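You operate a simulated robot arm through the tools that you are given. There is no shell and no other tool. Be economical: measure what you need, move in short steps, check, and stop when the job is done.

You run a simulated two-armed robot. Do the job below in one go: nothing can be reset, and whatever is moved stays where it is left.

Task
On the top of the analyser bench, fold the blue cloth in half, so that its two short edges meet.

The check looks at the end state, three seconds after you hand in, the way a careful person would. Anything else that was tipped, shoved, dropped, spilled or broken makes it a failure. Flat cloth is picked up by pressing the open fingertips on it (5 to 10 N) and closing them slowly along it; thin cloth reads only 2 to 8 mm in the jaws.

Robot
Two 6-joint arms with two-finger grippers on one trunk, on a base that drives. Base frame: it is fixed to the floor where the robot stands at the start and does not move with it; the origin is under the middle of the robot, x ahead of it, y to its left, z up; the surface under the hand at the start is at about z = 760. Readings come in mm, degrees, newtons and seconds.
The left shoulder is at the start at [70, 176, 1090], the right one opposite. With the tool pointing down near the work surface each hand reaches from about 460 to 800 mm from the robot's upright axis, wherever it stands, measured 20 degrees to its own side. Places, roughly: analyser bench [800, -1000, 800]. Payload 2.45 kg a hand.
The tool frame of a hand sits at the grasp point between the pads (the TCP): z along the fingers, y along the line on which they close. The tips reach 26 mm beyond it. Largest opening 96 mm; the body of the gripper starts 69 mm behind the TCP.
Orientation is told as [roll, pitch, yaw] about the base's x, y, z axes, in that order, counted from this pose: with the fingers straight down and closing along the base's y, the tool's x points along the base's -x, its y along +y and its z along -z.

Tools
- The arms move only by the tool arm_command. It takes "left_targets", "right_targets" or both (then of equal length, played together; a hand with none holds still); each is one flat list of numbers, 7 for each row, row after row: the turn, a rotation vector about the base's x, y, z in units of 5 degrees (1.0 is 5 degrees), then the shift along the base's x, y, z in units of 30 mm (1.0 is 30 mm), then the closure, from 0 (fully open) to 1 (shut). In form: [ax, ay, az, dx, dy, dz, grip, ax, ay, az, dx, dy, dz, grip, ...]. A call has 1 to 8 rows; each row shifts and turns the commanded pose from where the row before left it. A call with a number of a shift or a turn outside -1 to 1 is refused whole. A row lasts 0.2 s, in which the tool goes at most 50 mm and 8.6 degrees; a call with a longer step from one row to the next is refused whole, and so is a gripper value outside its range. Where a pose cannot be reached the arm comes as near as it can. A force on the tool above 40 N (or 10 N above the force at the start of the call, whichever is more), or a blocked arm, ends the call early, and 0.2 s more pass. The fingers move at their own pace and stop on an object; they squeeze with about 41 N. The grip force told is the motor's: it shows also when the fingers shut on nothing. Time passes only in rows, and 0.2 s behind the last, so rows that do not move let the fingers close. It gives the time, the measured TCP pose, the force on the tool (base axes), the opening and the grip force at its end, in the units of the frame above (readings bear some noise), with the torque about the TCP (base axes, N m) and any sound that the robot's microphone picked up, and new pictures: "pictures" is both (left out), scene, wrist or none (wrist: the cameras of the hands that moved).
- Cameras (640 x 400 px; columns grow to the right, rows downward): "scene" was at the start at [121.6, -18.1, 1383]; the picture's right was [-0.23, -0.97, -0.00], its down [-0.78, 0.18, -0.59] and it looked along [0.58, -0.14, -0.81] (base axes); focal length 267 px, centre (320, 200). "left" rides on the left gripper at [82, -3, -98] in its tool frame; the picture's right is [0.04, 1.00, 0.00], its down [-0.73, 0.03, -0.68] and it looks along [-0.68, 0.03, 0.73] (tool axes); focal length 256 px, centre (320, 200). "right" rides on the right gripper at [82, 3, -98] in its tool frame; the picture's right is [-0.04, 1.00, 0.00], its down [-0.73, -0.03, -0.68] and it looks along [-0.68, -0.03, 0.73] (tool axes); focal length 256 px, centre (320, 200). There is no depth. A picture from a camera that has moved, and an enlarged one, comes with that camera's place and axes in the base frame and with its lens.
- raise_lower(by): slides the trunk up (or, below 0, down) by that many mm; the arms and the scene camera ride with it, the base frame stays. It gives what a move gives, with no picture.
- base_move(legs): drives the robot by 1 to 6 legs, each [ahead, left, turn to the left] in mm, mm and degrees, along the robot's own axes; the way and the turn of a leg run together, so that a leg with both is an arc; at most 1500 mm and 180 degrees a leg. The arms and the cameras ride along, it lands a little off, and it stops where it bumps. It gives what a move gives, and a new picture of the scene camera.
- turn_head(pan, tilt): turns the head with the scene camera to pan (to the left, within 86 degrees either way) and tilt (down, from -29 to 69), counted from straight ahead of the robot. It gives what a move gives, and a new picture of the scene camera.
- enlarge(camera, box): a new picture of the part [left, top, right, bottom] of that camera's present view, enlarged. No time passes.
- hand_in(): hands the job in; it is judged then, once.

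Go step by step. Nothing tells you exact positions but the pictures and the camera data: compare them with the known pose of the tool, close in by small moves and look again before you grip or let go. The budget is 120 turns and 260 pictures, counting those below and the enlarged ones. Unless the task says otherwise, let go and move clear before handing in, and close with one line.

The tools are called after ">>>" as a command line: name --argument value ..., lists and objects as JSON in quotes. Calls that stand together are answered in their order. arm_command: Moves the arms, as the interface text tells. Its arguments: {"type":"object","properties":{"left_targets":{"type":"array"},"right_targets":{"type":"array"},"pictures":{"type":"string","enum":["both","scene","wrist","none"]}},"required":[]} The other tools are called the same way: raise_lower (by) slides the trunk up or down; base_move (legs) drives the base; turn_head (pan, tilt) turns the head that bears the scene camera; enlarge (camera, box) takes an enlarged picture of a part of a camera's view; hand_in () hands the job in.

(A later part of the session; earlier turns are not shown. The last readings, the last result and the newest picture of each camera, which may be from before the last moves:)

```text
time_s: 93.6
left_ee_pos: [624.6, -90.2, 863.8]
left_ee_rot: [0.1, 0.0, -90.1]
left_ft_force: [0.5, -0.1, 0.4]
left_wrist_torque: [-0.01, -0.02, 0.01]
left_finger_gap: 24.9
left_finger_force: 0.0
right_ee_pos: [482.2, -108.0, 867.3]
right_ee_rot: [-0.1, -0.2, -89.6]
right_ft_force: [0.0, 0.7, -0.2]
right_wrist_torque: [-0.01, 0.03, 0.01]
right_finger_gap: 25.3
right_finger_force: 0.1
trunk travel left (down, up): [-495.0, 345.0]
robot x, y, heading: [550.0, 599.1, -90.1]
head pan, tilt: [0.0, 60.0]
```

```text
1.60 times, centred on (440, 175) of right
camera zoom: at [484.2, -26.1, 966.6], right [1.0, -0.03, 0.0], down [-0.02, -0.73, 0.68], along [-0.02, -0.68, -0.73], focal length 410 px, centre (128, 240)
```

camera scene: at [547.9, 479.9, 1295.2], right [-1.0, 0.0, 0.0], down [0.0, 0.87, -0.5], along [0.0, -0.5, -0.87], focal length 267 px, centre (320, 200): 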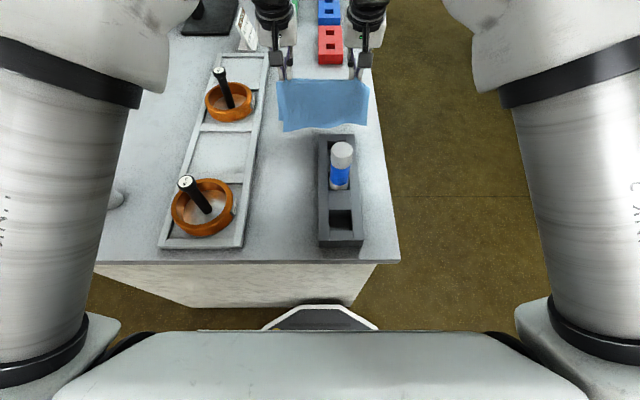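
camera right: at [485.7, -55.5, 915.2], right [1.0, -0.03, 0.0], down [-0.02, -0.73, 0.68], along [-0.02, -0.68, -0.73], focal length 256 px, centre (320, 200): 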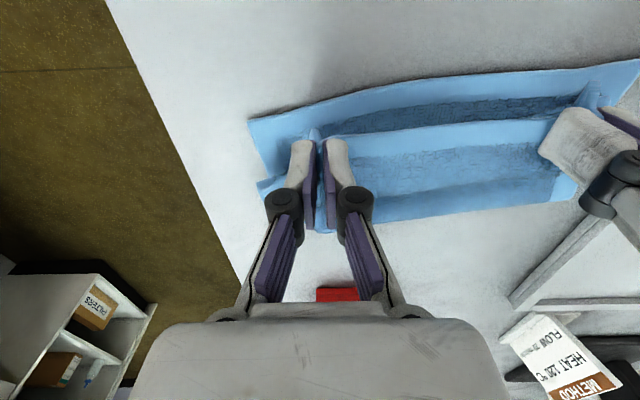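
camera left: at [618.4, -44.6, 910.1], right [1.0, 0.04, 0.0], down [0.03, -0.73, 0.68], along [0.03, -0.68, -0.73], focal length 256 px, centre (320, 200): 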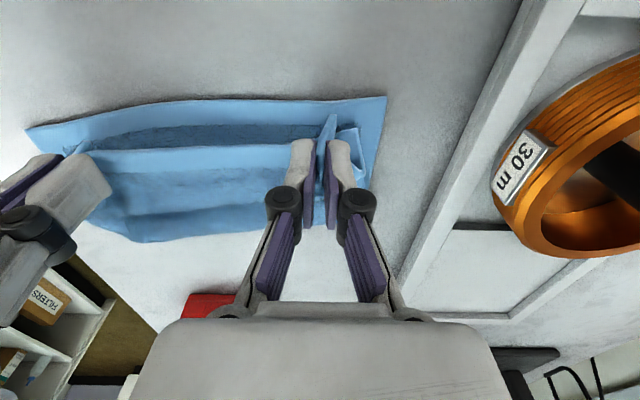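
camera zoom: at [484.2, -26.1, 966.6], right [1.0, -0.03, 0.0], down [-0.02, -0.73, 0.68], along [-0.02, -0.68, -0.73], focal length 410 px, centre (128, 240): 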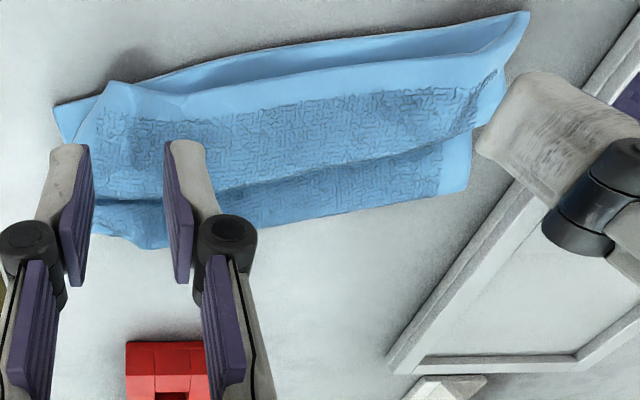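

The edges are now within about 10 mm, but the pinch points left small ridges and the right corner is drawn in. I'll move the hands aside for a clear look.

>>> arm_command --left_targets '[0, 0, 0, 0.9, 0.5, 0.5, 0.7, 0, 0, 0, 0.9, 0.8, 0.5, 0.7, 0, 0, 0, 0.9, 0.8, 0.3, 0.7]' --right_targets '[0, 0, 0, -0.9, 0.5, 0.5, 0.7, 0, 0, 0, -0.9, 0.8, 0.5, 0.7, 0, 0, 0, -0.9, 0.8, 0.3, 0.7]' --pictures "none"

>>> enlarge --camera "scene" --box '[272, 80, 368, 140]'

>>> enlarge --camera "left" --box '[0, 50, 320, 250]'

>>> enlarge --camera "right" --box '[320, 50, 640, 250]'

```text
time_s: 94.4
left_ee_pos: [708.3, -26.7, 904.6]
left_ee_rot: [0.0, -0.2, -90.1]
left_ft_force: [0.4, 0.9, 0.1]
left_wrist_torque: [-0.04, 0.02, -0.01]
left_finger_gap: 29.1
left_finger_force: 0.1
right_ee_pos: [401.2, -47.6, 906.2]
right_ee_rot: [-0.1, -0.2, -89.5]
right_ft_force: [-0.5, 0.8, 1.0]
right_wrist_torque: [-0.02, 0.02, -0.01]
right_finger_gap: 28.9
right_finger_force: 0.1
trunk travel left (down, up): [-495.0, 345.0]
robot x, y, heading: [551.2, 598.6, -90.0]
head pan, tilt: [0.0, 60.0]
```

```text
6.67 times, centred on (320, 110) of scene
camera zoom: at [548.1, 481.6, 1295.4], right [-1.0, 0.0, 0.0], down [0.0, 0.87, -0.5], along [0.0, -0.5, -0.87], focal length 1781 px, centre (320, 800)
```

zoom: 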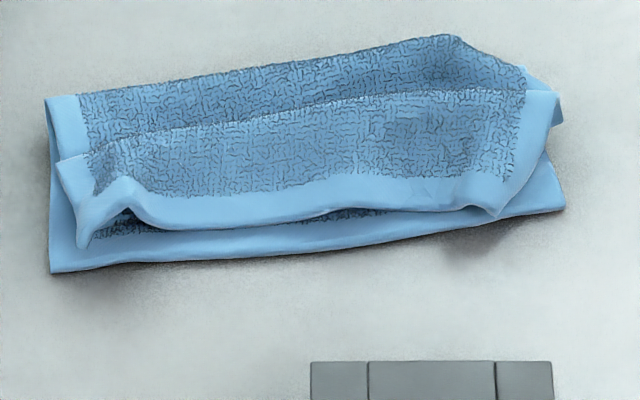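

```text
2.00 times, centred on (160, 150) of left
camera zoom: at [705.8, 55.0, 1002.1], right [1.0, 0.04, 0.0], down [0.03, -0.73, 0.68], along [0.03, -0.68, -0.73], focal length 512 px, centre (640, 300)
```

zoom: 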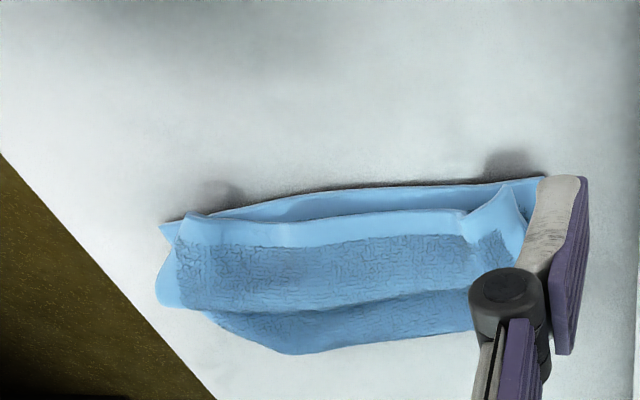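

```text
2.00 times, centred on (480, 150) of right
camera zoom: at [403.0, 34.6, 1004.4], right [1.0, -0.03, 0.0], down [-0.02, -0.73, 0.68], along [-0.02, -0.68, -0.73], focal length 512 px, centre (0, 300)
```

zoom: 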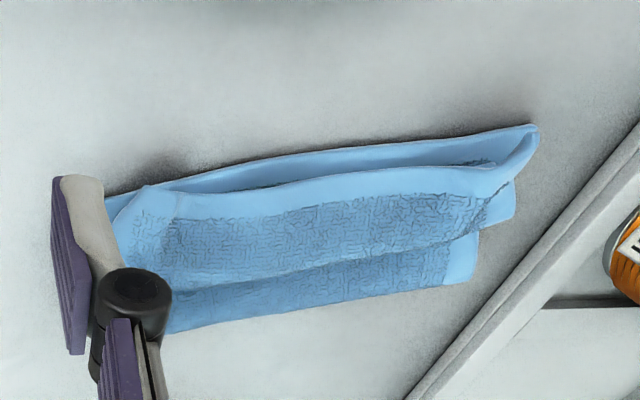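

The bottom layer is about 105 mm long, and the top has about 50 mm of slack in a pleat. The true midline is on the top side, roughly 20 mm in from the fold. I'll pick the top layer there (left ≈ (620, −170), right ≈ (480, −200)) so both halves hang equal, then lay it down as before.

>>> arm_command --left_targets '[-1, 0, 0, -0.59, -0.91, -0.6, 0.74, -1, 0, 0, -0.59, -0.91, -0.6, 0.74, -1, 0, 0, -0.59, -0.91, -0.6, 0.74, -1, 0, 0, -0.59, -0.91, -0.6, 0.74, -1, 0, 0, -0.59, -0.91, -0.6, 0.74]' --right_targets '[-1, 0, 0, 0.53, -0.97, -0.6, 0.74, -1, 0, 0, 0.53, -0.97, -0.6, 0.74, -1, 0, 0, 0.53, -0.97, -0.6, 0.74, -1, 0, 0, 0.53, -0.97, -0.6, 0.74, -1, 0, 0, 0.53, -0.97, -0.6, 0.74]' --pictures "wrist"

>>> enlarge --camera "scene" --box '[256, 60, 384, 140]'

```text
time_s: 95.6
left_ee_pos: [618.4, -165.0, 814.0]
left_ee_rot: [0.0, -25.1, -90.1]
left_ft_force: [0.2, -0.8, -0.6]
left_wrist_torque: [0.01, 0.01, -0.01]
left_finger_gap: 25.0
left_finger_force: 0.1
right_ee_pos: [479.5, -196.0, 814.9]
right_ee_rot: [-0.2, -25.1, -89.5]
right_ft_force: [0.2, -0.5, 0.1]
right_wrist_torque: [0.01, 0.01, -0.01]
right_finger_gap: 25.1
right_finger_force: 0.0
trunk travel left (down, up): [-495.0, 345.0]
robot x, y, heading: [548.7, 594.7, -90.1]
head pan, tilt: [0.0, 60.0]
camera right: at [481.7, -79.8, 869.0], right [1.0, -0.03, 0.01], down [-0.02, -0.38, 0.93], along [-0.02, -0.93, -0.38], focal length 256 px, centre (320, 200)
camera left: at [615.9, -49.7, 867.8], right [1.0, 0.03, -0.02], down [0.03, -0.38, 0.93], along [0.03, -0.93, -0.38], focal length 256 px, centre (320, 200)
```

right: 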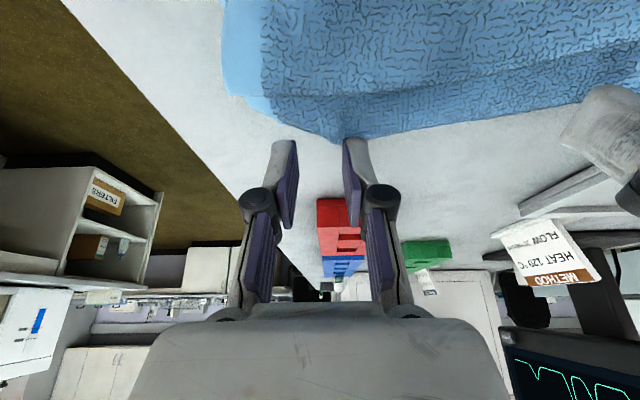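
left: 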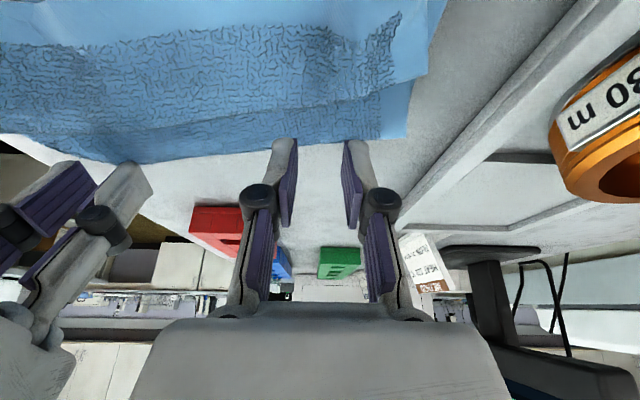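

```text
5.00 times, centred on (320, 100) of scene
camera zoom: at [547.8, 477.2, 1295.1], right [-1.0, 0.0, 0.0], down [0.0, 0.87, -0.5], along [0.0, -0.5, -0.87], focal length 1336 px, centre (320, 700)
```

zoom: 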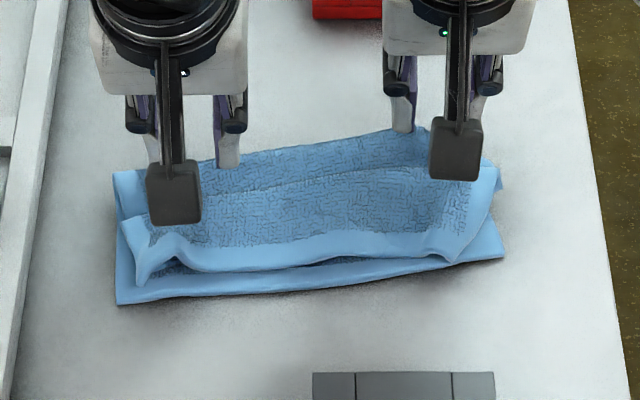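

>>> arm_command --left_targets '[0, 0, 0, 0, 0.2, -0.4, 0.74]' --right_targets '[0, 0, 0, 0, 0.13, -0.4, 0.74]' --pictures "none"

>>> arm_command --left_targets '[0, 0, 0, 0, 0, -0.18, 0.74]' --right_targets '[0, 0, 0, 0, 0, -0.18, 0.74]' --pictures "none"

```text
time_s: 96.0
left_ee_pos: [617.4, -158.4, 800.1]
left_ee_rot: [0.0, -24.9, -90.1]
left_ft_force: [1.0, -0.4, -0.4]
left_wrist_torque: [0.0, -0.03, -0.01]
left_finger_gap: 24.9
left_finger_force: 0.0
right_ee_pos: [477.9, -191.5, 801.2]
right_ee_rot: [-0.3, -25.1, -89.4]
right_ft_force: [0.6, 1.1, -0.3]
right_wrist_torque: [-0.02, -0.02, -0.01]
right_finger_gap: 25.1
right_finger_force: 0.1
trunk travel left (down, up): [-495.0, 345.0]
robot x, y, heading: [549.7, 595.6, -90.1]
head pan, tilt: [0.0, 60.0]
```

```text
time_s: 96.4
left_ee_pos: [617.9, -158.6, 796.9]
left_ee_rot: [0.1, -25.0, -90.1]
left_ft_force: [0.1, -0.5, -0.3]
left_wrist_torque: [0.0, 0.01, 0.03]
left_finger_gap: 25.1
left_finger_force: 0.1
right_ee_pos: [479.5, -190.0, 798.4]
right_ee_rot: [-0.2, -25.1, -89.5]
right_ft_force: [0.4, -0.4, 1.5]
right_wrist_torque: [0.0, 0.01, 0.0]
right_finger_gap: 24.7
right_finger_force: 0.1
trunk travel left (down, up): [-495.0, 345.0]
robot x, y, heading: [549.2, 599.9, -90.1]
head pan, tilt: [0.0, 60.0]
```

>>> arm_command --left_targets '[0, 0, 0, 0, 0, -0.15, 0.74]' --right_targets '[0, 0, 0, 0, 0, -0.12, 0.74]' --pictures "none"

```text
time_s: 96.8
left_ee_pos: [617.5, -157.9, 794.7]
left_ee_rot: [-0.1, -25.3, -90.1]
left_ft_force: [-0.5, 0.1, 4.4]
left_wrist_torque: [0.01, 0.0, -0.01]
left_finger_gap: 25.1
left_finger_force: 0.0
right_ee_pos: [480.3, -189.3, 795.1]
right_ee_rot: [-0.2, -25.2, -89.4]
right_ft_force: [-0.6, 0.7, 2.4]
right_wrist_torque: [0.0, 0.02, 0.01]
right_finger_gap: 24.8
right_finger_force: 0.1
trunk travel left (down, up): [-495.0, 345.0]
robot x, y, heading: [547.7, 599.9, -90.1]
head pan, tilt: [0.0, 60.0]
```

The contact pressure is right, so I'll close slowly and lift.

>>> arm_command --left_targets '[0, 0, 0, 0, 0, 0, 0.74, 0, 0, 0, 0, 0, 0, 0.79, 0, 0, 0, 0, 0, 0, 0.84, 0, 0, 0, 0, 0, 0, 0.88, 0, 0, 0, 0, 0, 0, 0.92, 0, 0, 0, 0, 0, 0, 0.96, 0, 0, 0, 0, 0, 0, 1, 0, 0, 0, 0, 0, 0, 1]' --right_targets '[0, 0, 0, 0, 0, -0.06, 0.74, 0, 0, 0, 0, 0, 0, 0.79, 0, 0, 0, 0, 0, 0, 0.84, 0, 0, 0, 0, 0, 0, 0.88, 0, 0, 0, 0, 0, 0, 0.92, 0, 0, 0, 0, 0, 0, 0.96, 0, 0, 0, 0, 0, 0, 1, 0, 0, 0, 0, 0, 0, 1]' --pictures "none"

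>>> arm_command --left_targets '[0, 0, 0, 0, 0, 0.6, 1, 0, 0, 0, 0, 0, 0.9, 1, 0, 0, 0, 0, 0, 0.9, 1]' --right_targets '[0, 0, 0, 0, 0, 0.6, 1, 0, 0, 0, 0, 0, 0.9, 1, 0, 0, 0, 0, 0, 0.9, 1]' --pictures "none"

>>> enlarge --camera "scene" --box '[256, 60, 384, 140]'

```text
time_s: 98.6
left_ee_pos: [616.9, -157.8, 793.6]
left_ee_rot: [0.0, -25.1, -90.1]
left_ft_force: [-5.2, -0.7, 3.7]
left_wrist_torque: [-0.02, 0.12, 0.0]
left_finger_gap: 3.0
left_finger_force: 32.3
right_ee_pos: [480.3, -188.8, 792.3]
right_ee_rot: [-0.2, -25.2, -89.5]
right_ft_force: [4.0, 0.7, 7.0]
right_wrist_torque: [0.01, -0.15, 0.02]
right_finger_gap: 4.9
right_finger_force: 33.4
trunk travel left (down, up): [-495.0, 345.0]
robot x, y, heading: [550.9, 599.5, -90.2]
head pan, tilt: [0.0, 60.0]
```

```text
time_s: 99.4
left_ee_pos: [618.0, -158.2, 864.0]
left_ee_rot: [0.0, -25.1, -90.1]
left_ft_force: [-5.2, -0.2, -0.1]
left_wrist_torque: [-0.01, 0.15, -0.01]
left_finger_gap: 3.3
left_finger_force: 32.2
right_ee_pos: [480.0, -188.1, 863.5]
right_ee_rot: [-0.3, -25.1, -89.5]
right_ft_force: [6.5, 0.5, -0.1]
right_wrist_torque: [0.0, -0.19, 0.0]
right_finger_gap: 4.3
right_finger_force: 33.5
trunk travel left (down, up): [-495.0, 345.0]
robot x, y, heading: [551.0, 595.1, -90.5]
head pan, tilt: [0.0, 60.0]
```

```text
5.00 times, centred on (320, 100) of scene
camera zoom: at [548.1, 480.4, 1295.2], right [-1.0, 0.0, 0.0], down [0.0, 0.87, -0.5], along [0.0, -0.5, -0.87], focal length 1336 px, centre (320, 700)
```

zoom: 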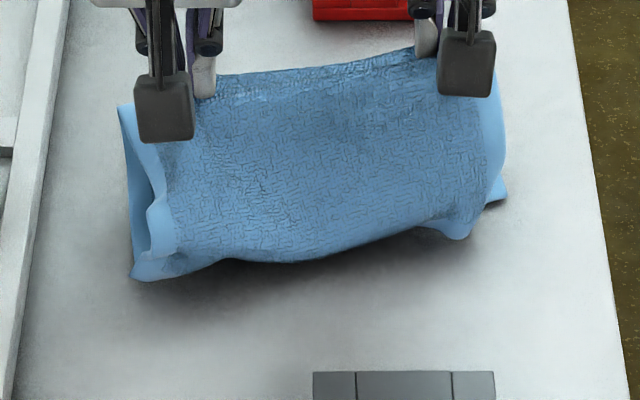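

Lifting well. I'll go higher so both ends hang free.

>>> arm_command --left_targets '[0.6, 0, 0, 0, 0.2, 0.9, 1, 0.6, 0, 0, 0, 0.2, 0.9, 1, 0.6, 0, 0, 0, 0.3, 0.9, 1, 0, 0, 0, 0, 0.3, 0.6, 1, 0, 0, 0, 0, 0, 0, 1, 0, 0, 0, 0, 0, 0, 1]' --right_targets '[0.6, 0, 0, 0, 0.4, 0.9, 1, 0.6, 0, 0, 0, 0.4, 0.9, 1, 0.6, 0, 0, 0, 0.6, 0.9, 1, 0, 0, 0, 0, 0.6, 0.6, 1, 0, 0, 0, 0, 0, 0, 1, 0, 0, 0, 0, 0, 0, 1]' --pictures "none"

>>> enlarge --camera "scene" --box '[240, 40, 400, 140]'

```text
time_s: 100.8
left_ee_pos: [619.6, -128.4, 964.1]
left_ee_rot: [0.0, -16.0, -90.1]
left_ft_force: [-6.6, 0.8, -0.3]
left_wrist_torque: [0.03, 0.14, 0.03]
left_finger_gap: 3.2
left_finger_force: 32.3
right_ee_pos: [480.7, -129.7, 964.3]
right_ee_rot: [-0.2, -16.2, -89.6]
right_ft_force: [4.6, 0.0, -0.5]
right_wrist_torque: [-0.01, -0.2, -0.09]
right_finger_gap: 4.4
right_finger_force: 33.6
trunk travel left (down, up): [-495.0, 345.0]
robot x, y, heading: [548.6, 598.0, -90.2]
head pan, tilt: [0.0, 60.0]
```

```text
4.00 times, centred on (320, 90) of scene
camera zoom: at [548.0, 480.3, 1295.3], right [-1.0, 0.0, 0.0], down [0.0, 0.87, -0.5], along [0.0, -0.5, -0.87], focal length 1069 px, centre (320, 640)
```

zoom: 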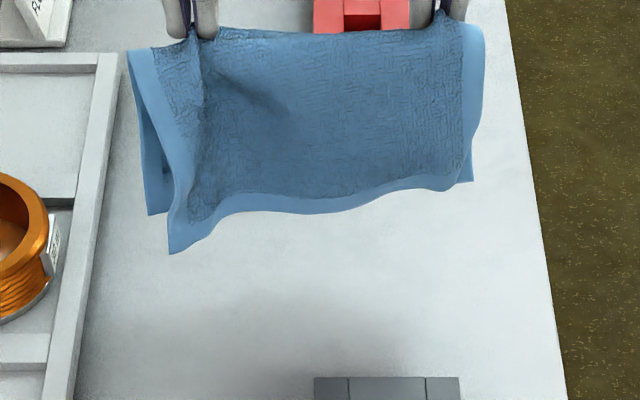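

The hang is much better balanced: left about 134/126 mm, right about 118/142 mm. I'll lay it down as before with the edges towards me, moving the fold away as it lowers.

>>> arm_command --left_targets '[0, 0, 0, 0, 0.67, -0.5, 1, 0, 0, 0, 0, 0.6, -0.9, 1, 0, 0, 0, 0, -0.1, -1, 1, -0.5, 0, 0, 0, -0.5, -0.93, 1, -0.5, 0, 0, 0, -0.85, -0.8, 1, -0.5, 0, 0, 0, -0.95, -0.7, 1, -0.5, 0, 0, 0, -0.95, -0.2, 1, 0, 0, 0, 0, -0.7, -0.1, 1]' --right_targets '[0, 0, 0, 0, 0.67, -0.5, 1, 0, 0, 0, 0, 0.6, -0.9, 1, 0, 0, 0, 0, -0.1, -1, 1, -0.5, 0, 0, 0, -0.5, -0.93, 1, -0.5, 0, 0, 0, -0.85, -0.8, 1, -0.5, 0, 0, 0, -0.95, -0.7, 1, -0.5, 0, 0, 0, -0.95, -0.2, 1, 0, 0, 0, 0, -0.7, -0.1, 1]' --pictures "none"

>>> enlarge --camera "scene" --box '[240, 50, 400, 150]'

```text
time_s: 102.6
left_ee_pos: [618.2, -211.9, 808.1]
left_ee_rot: [0.0, -25.9, -90.2]
left_ft_force: [-3.9, 0.3, -0.6]
left_wrist_torque: [0.04, 0.08, -0.02]
left_finger_gap: 3.5
left_finger_force: 32.5
right_ee_pos: [480.9, -214.4, 804.4]
right_ee_rot: [-0.3, -26.1, -89.5]
right_ft_force: [3.1, -0.6, 0.3]
right_wrist_torque: [0.0, -0.14, -0.05]
right_finger_gap: 4.5
right_finger_force: 33.7
trunk travel left (down, up): [-495.0, 345.0]
robot x, y, heading: [547.6, 600.0, -90.1]
head pan, tilt: [0.0, 60.0]
```

```text
4.00 times, centred on (320, 100) of scene
camera zoom: at [548.0, 477.2, 1295.0], right [-1.0, 0.0, 0.0], down [0.0, 0.87, -0.5], along [0.0, -0.5, -0.87], focal length 1069 px, centre (320, 600)
```

zoom: 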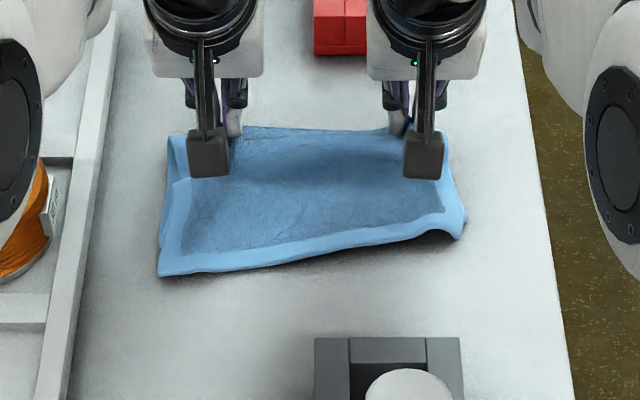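

Lying well. I'll lower the last bit, release and look.

>>> arm_command --left_targets '[0, 0, 0, 0, -0.1, -0.25, 1, 0, 0, 0, 0, 0, -0.2, 1, 0, 0, 0, 0, 0, 0, 0.9, 0, 0, 0, 0, 0, 0, 0.74, 0, 0, 0, 0, 0, 0.5, 0.74, 0, 0, 0, 0, 0, 1, 0.74, 0, 0, 0, 0.3, 0.3, 1, 0.74]' --right_targets '[0, 0, 0, 0, -0.1, -0.2, 1, 0, 0, 0, 0, 0, -0.1, 1, 0, 0, 0, 0, 0, 0, 0.9, 0, 0, 0, 0, 0, 0, 0.74, 0, 0, 0, 0, 0, 0.5, 0.74, 0, 0, 0, 0, 0, 1, 0.74, 0, 0, 0, -0.3, 0.3, 1, 0.74]' --pictures "none"

>>> arm_command --left_targets '[1, 0, 0, 0.9, 0.9, 0.5, 0.6, 1, 0, 0, 0.9, 0.9, 0.5, 0.6, 1, 0, 0, 0.9, 0.9, 0.3, 0.6, 1, 0, 0, 0.6, 0.9, 0, 0.6, 1, 0, 0, 0, 0.9, 0, 0.6, 0, 0, 0, 0, 0.5, 0, 0.6]' --right_targets '[1, 0, 0, -0.7, 0.9, 0.5, 0.6, 1, 0, 0, -0.7, 0.9, 0.5, 0.6, 1, 0, 0, -0.7, 0.9, 0.3, 0.6, 1, 0, 0, -0.3, 0.9, 0, 0.6, 1, 0, 0, 0, 0.9, 0, 0.6, 0, 0, 0, 0, 0.5, 0, 0.6]' --pictures "none"

>>> enlarge --camera "scene" --box '[272, 70, 368, 130]'

>>> enlarge --camera "left" --box '[0, 50, 320, 250]'

>>> enlarge --camera "right" --box '[320, 50, 640, 250]'

```text
time_s: 104.2
left_ee_pos: [630.7, -205.5, 871.0]
left_ee_rot: [0.1, -26.1, -90.2]
left_ft_force: [-0.1, 0.9, -0.6]
left_wrist_torque: [0.02, 0.01, -0.02]
left_finger_gap: 25.1
left_finger_force: 0.0
right_ee_pos: [471.1, -205.3, 875.8]
right_ee_rot: [-0.3, -26.2, -89.5]
right_ft_force: [-0.6, 0.4, -0.2]
right_wrist_torque: [-0.01, -0.02, -0.01]
right_finger_gap: 24.7
right_finger_force: 0.0
trunk travel left (down, up): [-495.0, 345.0]
robot x, y, heading: [548.8, 598.6, -89.9]
head pan, tilt: [0.0, 60.0]
```

```text
time_s: 105.6
left_ee_pos: [727.9, -55.2, 909.9]
left_ee_rot: [-0.1, -1.2, -90.1]
left_ft_force: [0.3, 0.8, -0.9]
left_wrist_torque: [-0.02, -0.03, -0.02]
left_finger_gap: 38.5
left_finger_force: 0.1
right_ee_pos: [402.0, -56.3, 914.0]
right_ee_rot: [-0.1, -1.1, -89.7]
right_ft_force: [-0.1, 1.3, -0.1]
right_wrist_torque: [-0.01, 0.0, 0.0]
right_finger_gap: 38.5
right_finger_force: 0.0
trunk travel left (down, up): [-495.0, 345.0]
robot x, y, heading: [545.6, 598.2, -90.1]
head pan, tilt: [0.0, 60.0]
```

```text
6.67 times, centred on (320, 100) of scene
camera zoom: at [548.0, 481.8, 1295.5], right [-1.0, 0.0, 0.0], down [0.0, 0.87, -0.5], along [0.0, -0.5, -0.87], focal length 1781 px, centre (320, 867)
```

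zoom: 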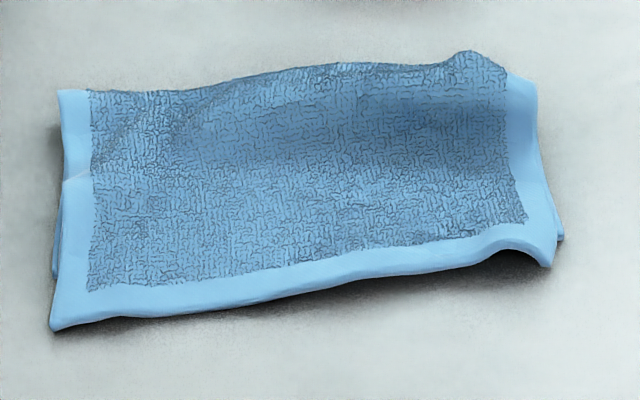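

```text
2.00 times, centred on (160, 150) of left
camera zoom: at [725.3, 27.7, 1007.0], right [1.0, 0.04, 0.0], down [0.03, -0.72, 0.69], along [0.03, -0.69, -0.72], focal length 512 px, centre (640, 300)
```

zoom: 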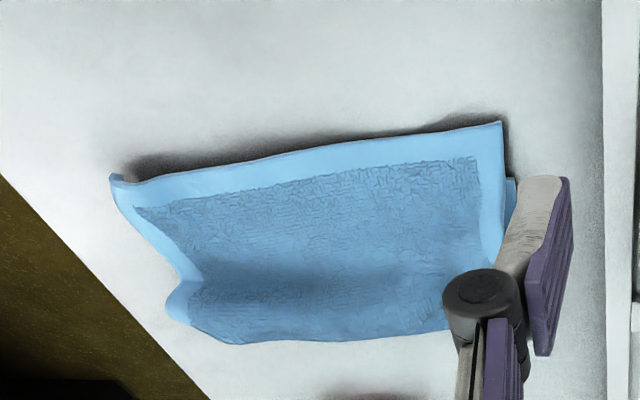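

```text
2.00 times, centred on (480, 150) of right
camera zoom: at [403.9, 27.6, 1012.6], right [1.0, -0.03, 0.0], down [-0.02, -0.72, 0.69], along [-0.02, -0.69, -0.72], focal length 512 px, centre (0, 300)
```

zoom: 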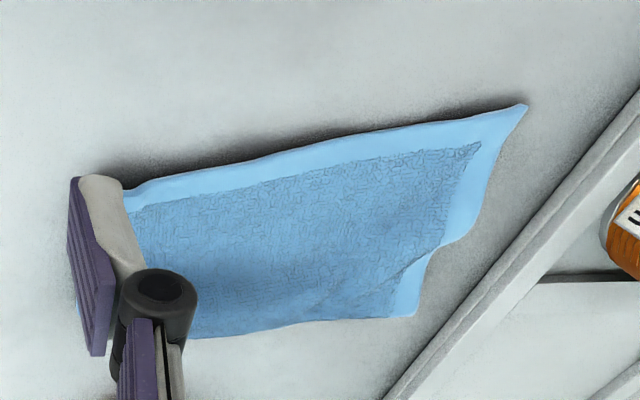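

The fold is flat and square, but the top layer still extends about 38 mm beyond the bottom one (top edge y ≈ −82 to −110, bottom −117 to −142). Laying down adds a bias of about 30 mm, so I'll pick up again about 30 mm in from the fold on the top layer to cancel it.

>>> arm_command --left_targets '[-0.8, 0, 0, -0.6, -0.79, -0.53, 0.74, -0.8, 0, 0, -0.6, -0.79, -0.53, 0.74, -0.8, 0, 0, -0.6, -0.79, -0.53, 0.74, -0.8, 0, 0, -0.6, -0.79, -0.53, 0.74, -0.8, 0, 0, -0.6, -0.79, -0.53, 0.74, -0.8, 0, 0, -0.6, -0.79, -0.53, 0.74]' --right_targets '[-0.8, 0, 0, 0.43, -0.883, -0.55, 0.74, -0.8, 0, 0, 0.43, -0.883, -0.55, 0.74, -0.8, 0, 0, 0.43, -0.883, -0.55, 0.74, -0.8, 0, 0, 0.43, -0.883, -0.55, 0.74, -0.8, 0, 0, 0.43, -0.883, -0.55, 0.74, -0.8, 0, 0, 0.43, -0.883, -0.55, 0.74]' --pictures "wrist"

```text
time_s: 107.0
left_ee_pos: [621.5, -199.3, 810.2]
left_ee_rot: [0.0, -24.9, -90.0]
left_ft_force: [-0.4, 0.3, 0.5]
left_wrist_torque: [0.01, -0.01, 0.02]
left_finger_gap: 25.2
left_finger_force: 0.1
right_ee_pos: [481.2, -218.3, 814.7]
right_ee_rot: [-0.1, -25.1, -89.5]
right_ft_force: [0.7, 0.1, -0.2]
right_wrist_torque: [0.03, -0.01, 0.02]
right_finger_gap: 24.8
right_finger_force: 0.0
trunk travel left (down, up): [-495.0, 345.0]
robot x, y, heading: [549.4, 598.9, -90.0]
head pan, tilt: [0.0, 60.0]
camera right: at [482.9, -102.9, 869.5], right [1.0, -0.03, 0.01], down [-0.02, -0.38, 0.93], along [-0.02, -0.93, -0.38], focal length 256 px, centre (320, 200)
camera left: at [618.5, -83.8, 865.6], right [1.0, 0.03, -0.02], down [0.03, -0.38, 0.93], along [0.03, -0.93, -0.38], focal length 256 px, centre (320, 200)
```

right: 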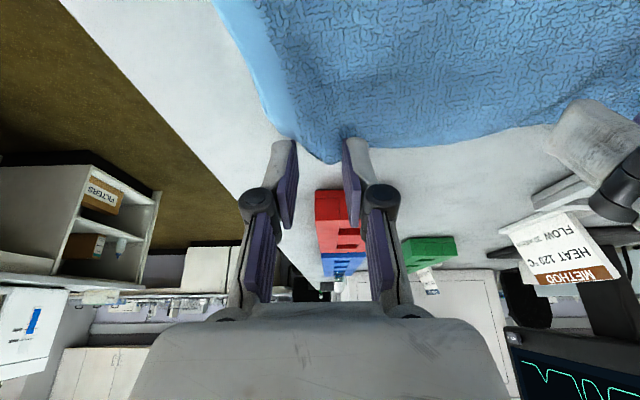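
left: 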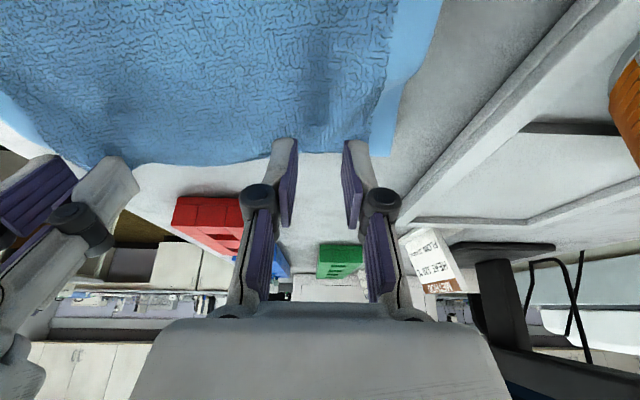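

>>> arm_command --left_targets '[0, 0, 0, 0, 0.17, -0.3, 0.74]' --right_targets '[0, 0, 0, 0, 0.1, -0.4, 0.74]' --pictures "none"

>>> arm_command --left_targets '[0, 0, 0, 0, 0, -0.17, 0.74]' --right_targets '[0, 0, 0, 0, 0, -0.17, 0.74]' --pictures "none"

```text
time_s: 107.4
left_ee_pos: [619.3, -194.0, 804.4]
left_ee_rot: [0.0, -24.9, -90.2]
left_ft_force: [1.1, 0.4, -0.7]
left_wrist_torque: [0.01, -0.01, 0.02]
left_finger_gap: 25.0
left_finger_force: 0.2
right_ee_pos: [478.5, -215.7, 802.2]
right_ee_rot: [-0.2, -25.1, -89.5]
right_ft_force: [-0.2, 0.1, 0.3]
right_wrist_torque: [0.01, -0.02, -0.01]
right_finger_gap: 25.1
right_finger_force: 0.1
trunk travel left (down, up): [-495.0, 345.0]
robot x, y, heading: [548.4, 594.8, -89.7]
head pan, tilt: [0.0, 60.0]
```

```text
time_s: 107.8
left_ee_pos: [618.0, -192.7, 799.4]
left_ee_rot: [0.1, -25.0, -90.2]
left_ft_force: [0.2, -0.3, 0.1]
left_wrist_torque: [0.01, -0.01, -0.02]
left_finger_gap: 25.0
left_finger_force: 0.1
right_ee_pos: [480.3, -212.4, 796.7]
right_ee_rot: [-0.3, -25.1, -89.5]
right_ft_force: [-1.0, 0.6, -0.2]
right_wrist_torque: [0.01, -0.02, 0.01]
right_finger_gap: 25.2
right_finger_force: 0.1
trunk travel left (down, up): [-495.0, 345.0]
robot x, y, heading: [548.1, 598.9, -90.0]
head pan, tilt: [0.0, 60.0]
```

>>> arm_command --left_targets '[0, 0, 0, 0, 0, -0.17, 0.74]' --right_targets '[0, 0, 0, 0, 0, -0.13, 0.74]' --pictures "none"

```text
time_s: 108.2
left_ee_pos: [619.2, -193.8, 797.0]
left_ee_rot: [0.0, -25.1, -90.1]
left_ft_force: [-0.1, 1.0, 1.0]
left_wrist_torque: [0.01, 0.02, -0.02]
left_finger_gap: 25.1
left_finger_force: 0.1
right_ee_pos: [478.6, -213.9, 796.4]
right_ee_rot: [-0.2, -25.1, -89.4]
right_ft_force: [1.3, 0.6, 4.9]
right_wrist_torque: [-0.03, -0.01, 0.01]
right_finger_gap: 25.2
right_finger_force: 0.2
trunk travel left (down, up): [-495.0, 345.0]
robot x, y, heading: [549.1, 600.0, -89.9]
head pan, tilt: [0.0, 60.0]
```

>>> arm_command --left_targets '[0, 0, 0, 0, 0, -0.14, 0.74, 0, 0, 0, 0, 0, 0, 0.79, 0, 0, 0, 0, 0, 0, 0.84, 0, 0, 0, 0, 0, 0, 0.88, 0, 0, 0, 0, 0, 0, 0.92, 0, 0, 0, 0, 0, 0, 0.96, 0, 0, 0, 0, 0, 0, 1, 0, 0, 0, 0, 0, 0, 1]' --right_targets '[0, 0, 0, 0, 0, 0, 0.74, 0, 0, 0, 0, 0, 0, 0.79, 0, 0, 0, 0, 0, 0, 0.84, 0, 0, 0, 0, 0, 0, 0.88, 0, 0, 0, 0, 0, 0, 0.92, 0, 0, 0, 0, 0, 0, 0.96, 0, 0, 0, 0, 0, 0, 1, 0, 0, 0, 0, 0, 0, 1]' --pictures "none"

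>>> arm_command --left_targets '[0, 0, 0, 0, 0, 0.6, 1, 0.3, 0, 0, 0, 0.1, 0.9, 1, 0.3, 0, 0, 0, 0.3, 0.9, 1, 0.3, 0, 0, 0, 0.6, 0.9, 1, 0.3, 0, 0, 0, 0.7, 0.9, 1, 0.3, 0, 0, 0, 0.8, 0.9, 1, 0.3, 0, 0, 0, 0, 0.5, 1, 0, 0, 0, 0, 0, 0, 1]' --right_targets '[0, 0, 0, 0, 0, 0.6, 1, 0.3, 0, 0, 0, 0.2, 0.9, 1, 0.3, 0, 0, 0, 0.5, 0.9, 1, 0.3, 0, 0, 0, 0.7, 0.9, 1, 0.3, 0, 0, 0, 0.8, 0.9, 1, 0.3, 0, 0, 0, 0.9, 0.9, 1, 0.3, 0, 0, 0, 0, 0.5, 1, 0, 0, 0, 0, 0, 0, 1]' --pictures "none"

>>> enlarge --camera "scene" --box '[240, 40, 400, 140]'

```text
time_s: 110.0
left_ee_pos: [617.9, -192.0, 790.5]
left_ee_rot: [0.0, -25.2, -90.1]
left_ft_force: [-5.3, -2.2, 10.3]
left_wrist_torque: [-0.02, 0.11, -0.08]
left_finger_gap: 3.6
left_finger_force: 32.7
right_ee_pos: [478.0, -213.3, 795.3]
right_ee_rot: [-0.2, -25.2, -89.6]
right_ft_force: [7.0, 1.5, 3.0]
right_wrist_torque: [0.02, -0.16, 0.04]
right_finger_gap: 5.6
right_finger_force: 33.8
trunk travel left (down, up): [-495.0, 345.0]
robot x, y, heading: [546.8, 599.2, -90.1]
head pan, tilt: [0.0, 60.0]
```

```text
time_s: 111.8
left_ee_pos: [619.4, -118.5, 960.3]
left_ee_rot: [0.0, -16.0, -90.1]
left_ft_force: [-11.2, 0.4, 0.7]
left_wrist_torque: [0.01, 0.26, -0.04]
left_finger_gap: 3.8
left_finger_force: 32.3
right_ee_pos: [476.5, -117.6, 962.5]
right_ee_rot: [-0.1, -16.2, -89.6]
right_ft_force: [10.5, -0.4, 0.2]
right_wrist_torque: [-0.02, -0.26, -0.02]
right_finger_gap: 5.5
right_finger_force: 33.7
trunk travel left (down, up): [-495.0, 345.0]
robot x, y, heading: [546.9, 599.4, -90.0]
head pan, tilt: [0.0, 60.0]
```

```text
4.00 times, centred on (320, 90) of scene
camera zoom: at [547.9, 480.2, 1295.3], right [-1.0, 0.0, 0.0], down [0.0, 0.87, -0.5], along [0.0, -0.5, -0.87], focal length 1069 px, centre (320, 640)
```

zoom: 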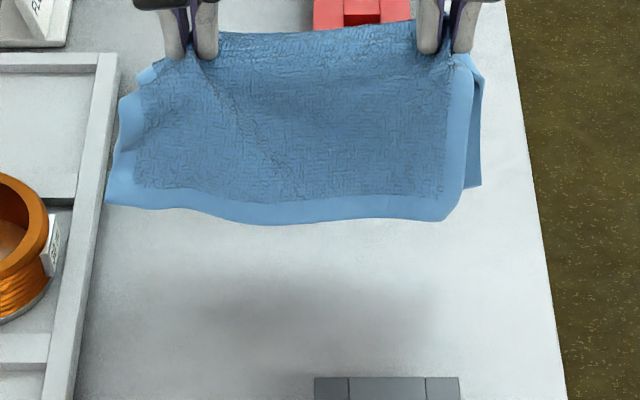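

Both hands seem to have caught both layers this time, so the misalignment would stay. I'll lay it down the same way. Then I'll peel up just the top layer by its edge until it's vertical over the fold, roll the fold out, and lay it back onto the bottom edge.

>>> arm_command --left_targets '[0, 0, 0, 0, 0.5, -0.8, 1, 0, 0, 0, 0, 0.3, -1, 1, 0, 0, 0, 0, -0.1, -1, 1, -0.5, 0, 0, 0, -0.6, -0.93, 1, -0.5, 0, 0, 0, -0.9, -0.7, 1, -0.5, 0, 0, 0, -0.95, -0.4, 1, -0.5, 0, 0, 0, -0.9, -0.2, 1, 0, 0, 0, 0, -0.5, -0.1, 1]' --right_targets '[0, 0, 0, 0, 0.5, -0.8, 1, 0, 0, 0, 0, 0.3, -1, 1, 0, 0, 0, 0, -0.1, -1, 1, -0.5, 0, 0, 0, -0.6, -0.93, 1, -0.5, 0, 0, 0, -0.9, -0.7, 1, -0.5, 0, 0, 0, -0.95, -0.4, 1, -0.5, 0, 0, 0, -0.9, -0.2, 1, 0, 0, 0, 0, -0.5, -0.1, 1]' --pictures "none"

>>> enlarge --camera "scene" --box '[240, 50, 400, 150]'

```text
time_s: 113.6
left_ee_pos: [619.4, -217.0, 805.4]
left_ee_rot: [0.1, -26.0, -90.2]
left_ft_force: [-6.6, 1.1, -0.5]
left_wrist_torque: [0.05, 0.18, -0.05]
left_finger_gap: 3.8
left_finger_force: 33.2
right_ee_pos: [478.3, -216.4, 806.9]
right_ee_rot: [-0.2, -26.2, -89.5]
right_ft_force: [5.7, -0.4, 0.7]
right_wrist_torque: [0.02, -0.13, 0.04]
right_finger_gap: 5.3
right_finger_force: 33.4
trunk travel left (down, up): [-495.0, 345.0]
robot x, y, heading: [545.6, 595.4, -90.4]
head pan, tilt: [0.0, 60.0]
```

```text
4.00 times, centred on (320, 100) of scene
camera zoom: at [548.0, 478.4, 1295.2], right [-1.0, 0.0, 0.0], down [0.0, 0.87, -0.5], along [0.0, -0.5, -0.87], focal length 1069 px, centre (320, 600)
```

zoom: 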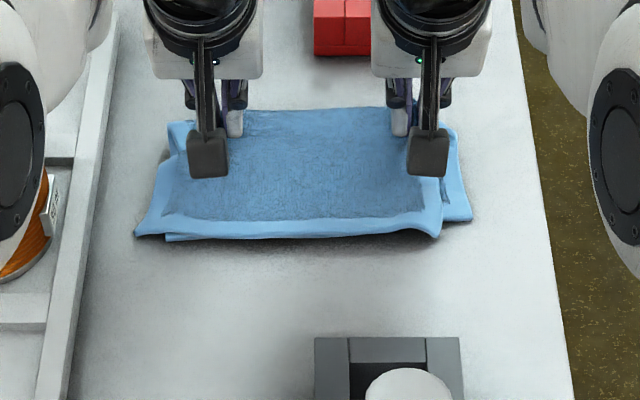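

Interesting: both edges now look almost aligned. I'll lower, release gently and inspect.

>>> arm_command --left_targets '[0, 0, 0, 0, -0.05, -0.25, 1, 0, 0, 0, 0, 0, -0.15, 1, 0, 0, 0, 0, 0, 0, 0.9, 0, 0, 0, 0, 0, 0, 0.74, 0, 0, 0, 0, 0, 0.5, 0.74, 0, 0, 0, 0, 0, 1, 0.74, 0, 0, 0, 0.3, 0.3, 1, 0.74]' --right_targets '[0, 0, 0, 0, -0.05, -0.25, 1, 0, 0, 0, 0, 0, -0.15, 1, 0, 0, 0, 0, 0, 0, 0.9, 0, 0, 0, 0, 0, 0, 0.74, 0, 0, 0, 0, 0, 0.5, 0.74, 0, 0, 0, 0, 0, 1, 0.74, 0, 0, 0, -0.3, 0.3, 1, 0.74]' --pictures "none"

>>> arm_command --left_targets '[1, 0, 0, 0.9, 0.9, 0.5, 0.6, 1, 0, 0, 0.9, 0.9, 0.5, 0.6, 1, 0, 0, 0.9, 0.9, 0.3, 0.6, 1, 0, 0, 0.6, 0.9, 0, 0.6, 1, 0, 0, 0, 0.9, 0, 0.6, 0, 0, 0, 0, 0.5, 0, 0.6]' --right_targets '[1, 0, 0, -0.7, 0.9, 0.5, 0.6, 1, 0, 0, -0.7, 0.9, 0.5, 0.6, 1, 0, 0, -0.7, 0.9, 0.3, 0.6, 1, 0, 0, -0.3, 0.9, 0, 0.6, 1, 0, 0, 0, 0.9, 0, 0.6, 0, 0, 0, 0, 0.5, 0, 0.6]' --pictures "none"

>>> enlarge --camera "scene" --box '[272, 70, 368, 130]'

>>> enlarge --camera "left" --box '[0, 50, 320, 250]'

>>> enlarge --camera "right" --box '[320, 50, 640, 250]'

```text
time_s: 115.2
left_ee_pos: [628.0, -202.9, 870.9]
left_ee_rot: [-0.1, -26.1, -90.2]
left_ft_force: [0.0, 0.6, 0.4]
left_wrist_torque: [0.01, 0.0, -0.01]
left_finger_gap: 25.1
left_finger_force: 0.1
right_ee_pos: [467.7, -204.4, 875.8]
right_ee_rot: [-0.4, -26.2, -89.6]
right_ft_force: [0.6, 0.7, 0.1]
right_wrist_torque: [-0.05, -0.03, -0.03]
right_finger_gap: 25.1
right_finger_force: 0.0
trunk travel left (down, up): [-495.0, 345.0]
robot x, y, heading: [549.5, 597.0, -90.2]
head pan, tilt: [0.0, 60.0]
```

```text
time_s: 116.6
left_ee_pos: [725.1, -54.5, 906.7]
left_ee_rot: [-0.1, -1.1, -90.1]
left_ft_force: [-0.6, -0.2, 0.7]
left_wrist_torque: [-0.04, 0.0, 0.0]
left_finger_gap: 38.3
left_finger_force: 0.1
right_ee_pos: [399.0, -54.2, 910.2]
right_ee_rot: [0.0, -1.2, -89.7]
right_ft_force: [-0.8, -0.4, 0.3]
right_wrist_torque: [-0.02, 0.0, 0.01]
right_finger_gap: 38.2
right_finger_force: 0.2
trunk travel left (down, up): [-495.0, 345.0]
robot x, y, heading: [546.0, 598.8, -90.4]
head pan, tilt: [0.0, 60.0]
```

```text
6.67 times, centred on (320, 100) of scene
camera zoom: at [548.2, 481.5, 1295.4], right [-1.0, 0.0, 0.0], down [0.0, 0.87, -0.5], along [0.0, -0.5, -0.87], focal length 1781 px, centre (320, 867)
```

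zoom: 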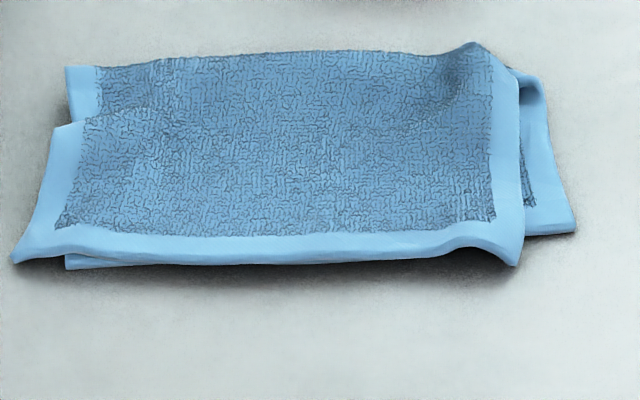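

```text
2.00 times, centred on (160, 150) of left
camera zoom: at [724.3, 29.0, 1003.3], right [1.0, 0.04, 0.0], down [0.03, -0.72, 0.69], along [0.03, -0.69, -0.72], focal length 512 px, centre (640, 300)
```

zoom: 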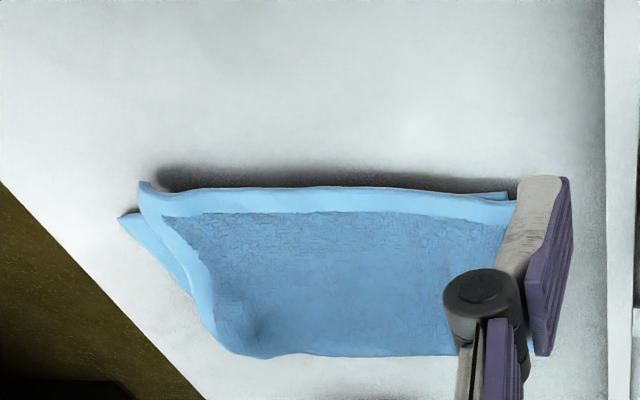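

```text
2.00 times, centred on (480, 150) of right
camera zoom: at [400.6, 28.7, 1007.2], right [1.0, -0.03, 0.0], down [-0.02, -0.72, 0.69], along [-0.02, -0.69, -0.72], focal length 512 px, centre (0, 300)
```

zoom: 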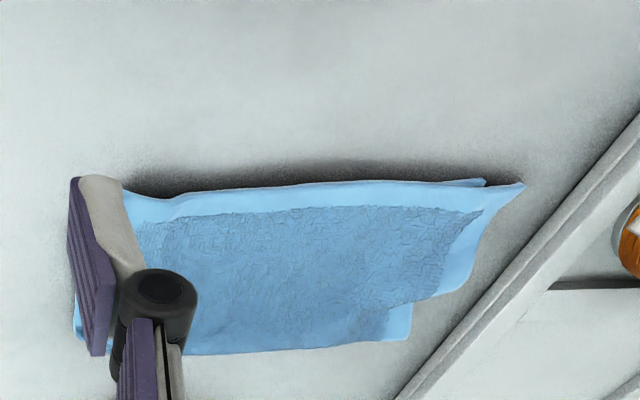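

Much better. The top-left corner is within about 12 mm of the bottom corner. The top-right corner is off by about (35, 36) mm and slightly curled. I'll pinch that corner with the right hand and set it onto the bottom-right corner (436, −148).

>>> arm_command --right_targets '[0.24, 0, 0, 0.775, -0.58, -0.7, 0.7, 0, 0, 0, 0.775, -0.58, -0.87, 0.7, 0, 0, 0, 0.775, -0.58, -0.87, 0.7, 0, 0, 0, 0.775, -0.58, -0.87, 0.7]' --pictures "wrist"

>>> enlarge --camera "scene" --box '[272, 70, 368, 130]'

```text
time_s: 117.6
left_ee_pos: [726.2, -56.4, 905.0]
left_ee_rot: [0.0, -0.9, -90.0]
left_ft_force: [0.1, 0.4, -0.1]
left_wrist_torque: [0.01, -0.01, 0.03]
left_finger_gap: 38.3
left_finger_force: 0.0
right_ee_pos: [488.2, -127.8, 808.2]
right_ee_rot: [-0.1, 0.3, -89.5]
right_ft_force: [0.2, 0.1, 0.7]
right_wrist_torque: [0.03, 0.0, -0.02]
right_finger_gap: 28.7
right_finger_force: 0.1
trunk travel left (down, up): [-495.0, 345.0]
robot x, y, heading: [546.6, 592.9, -90.3]
head pan, tilt: [0.0, 60.0]
camera right: at [490.6, -46.2, 908.2], right [1.0, -0.03, 0.0], down [-0.02, -0.74, 0.68], along [-0.02, -0.68, -0.74], focal length 256 px, centre (320, 200)
```

right: 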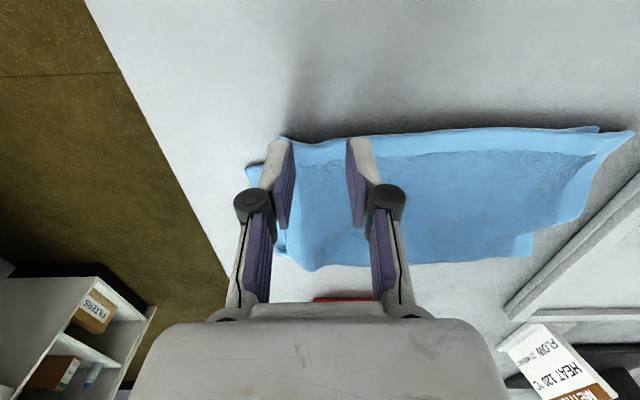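

```text
6.67 times, centred on (320, 100) of scene
camera zoom: at [548.2, 477.8, 1295.1], right [-1.0, 0.0, 0.0], down [0.0, 0.87, -0.5], along [0.0, -0.5, -0.87], focal length 1781 px, centre (320, 867)
```

zoom: 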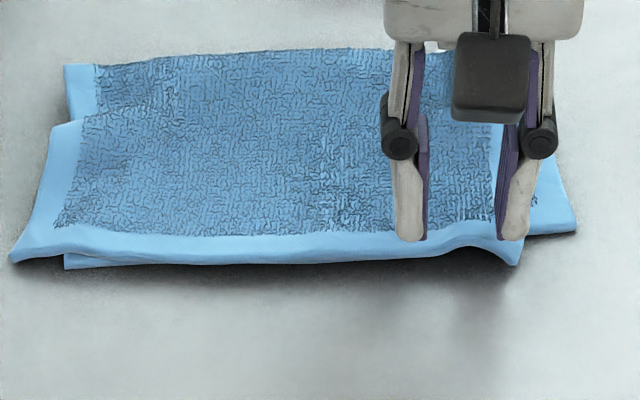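

>>> arm_command --right_targets '[0, 0, 0, 0.1, 0, -0.3, 0.7, 0, 0, 0, 0, 0, -0.15, 0.7]' --pictures "none"

```text
time_s: 118.2
left_ee_pos: [726.8, -55.8, 906.2]
left_ee_rot: [0.0, -1.1, -90.1]
left_ft_force: [1.6, -0.5, -0.3]
left_wrist_torque: [-0.01, -0.01, 0.02]
left_finger_gap: 38.2
left_finger_force: 0.1
right_ee_pos: [493.4, -125.2, 796.6]
right_ee_rot: [0.0, 0.1, -89.7]
right_ft_force: [-0.2, 0.9, 0.1]
right_wrist_torque: [-0.01, 0.0, 0.0]
right_finger_gap: 28.7
right_finger_force: 0.0
trunk travel left (down, up): [-495.0, 345.0]
robot x, y, heading: [547.5, 597.5, -89.9]
head pan, tilt: [0.0, 60.0]
```

>>> arm_command --right_targets '[0, 0, 0, 0, 0, -0.12, 0.7, 0, 0, 0, 0, 0, 0, 0.76, 0, 0, 0, 0, 0, 0, 0.82, 0, 0, 0, 0, 0, 0, 0.88, 0, 0, 0, 0, 0, 0, 0.94, 0, 0, 0, 0, 0, 0, 1, 0, 0, 0, 0, 0, 0, 1]' --pictures "none"

>>> arm_command --right_targets '[0, 0, 0, 0, 0, 0.6, 1, 0, 0, 0, 0, 0, 0.8, 1]' --pictures "wrist"

>>> enlarge --camera "scene" --box '[272, 70, 368, 130]'

```text
time_s: 119.8
left_ee_pos: [727.6, -56.4, 905.5]
left_ee_rot: [0.0, -1.0, -90.1]
left_ft_force: [0.1, 0.6, 0.3]
left_wrist_torque: [0.0, 0.04, 0.02]
left_finger_gap: 38.4
left_finger_force: 0.1
right_ee_pos: [491.9, -126.8, 793.7]
right_ee_rot: [-0.1, 0.1, -89.5]
right_ft_force: [0.5, -0.3, 1.1]
right_wrist_torque: [-0.04, -0.02, -0.04]
right_finger_gap: 4.0
right_finger_force: 33.0
trunk travel left (down, up): [-495.0, 345.0]
robot x, y, heading: [548.3, 595.4, -90.0]
head pan, tilt: [0.0, 60.0]
```

```text
time_s: 120.4
left_ee_pos: [726.9, -55.6, 905.5]
left_ee_rot: [0.1, -1.0, -90.1]
left_ft_force: [0.1, 0.2, -0.6]
left_wrist_torque: [-0.02, 0.0, -0.01]
left_finger_gap: 38.4
left_finger_force: 0.1
right_ee_pos: [491.7, -125.7, 836.9]
right_ee_rot: [0.0, 0.1, -89.5]
right_ft_force: [1.0, -0.1, -0.4]
right_wrist_torque: [0.02, -0.02, -0.01]
right_finger_gap: 3.8
right_finger_force: 33.0
trunk travel left (down, up): [-495.0, 345.0]
robot x, y, heading: [548.4, 598.2, -90.2]
head pan, tilt: [0.0, 60.0]
camera right: at [493.5, -44.3, 936.3], right [1.0, -0.03, 0.0], down [-0.02, -0.73, 0.68], along [-0.02, -0.68, -0.74], focal length 256 px, centre (320, 200)
```

right: 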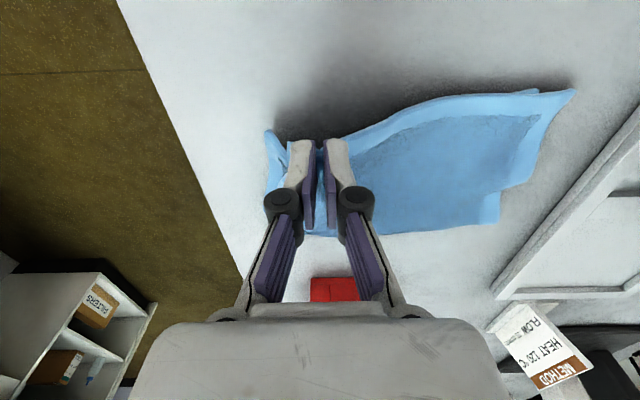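

```text
6.67 times, centred on (320, 100) of scene
camera zoom: at [548.1, 479.9, 1295.2], right [-1.0, 0.0, 0.0], down [0.0, 0.87, -0.5], along [0.0, -0.5, -0.87], focal length 1781 px, centre (320, 867)
```

zoom: 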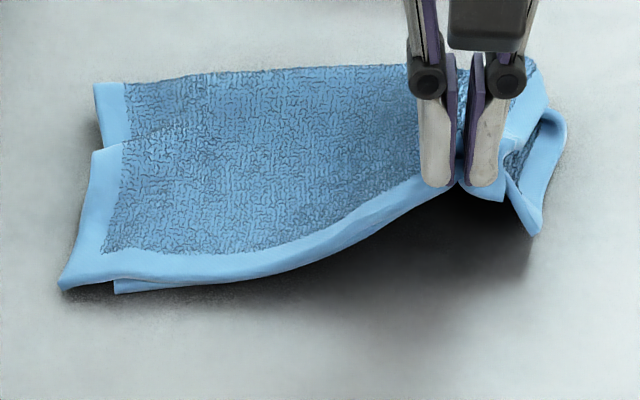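

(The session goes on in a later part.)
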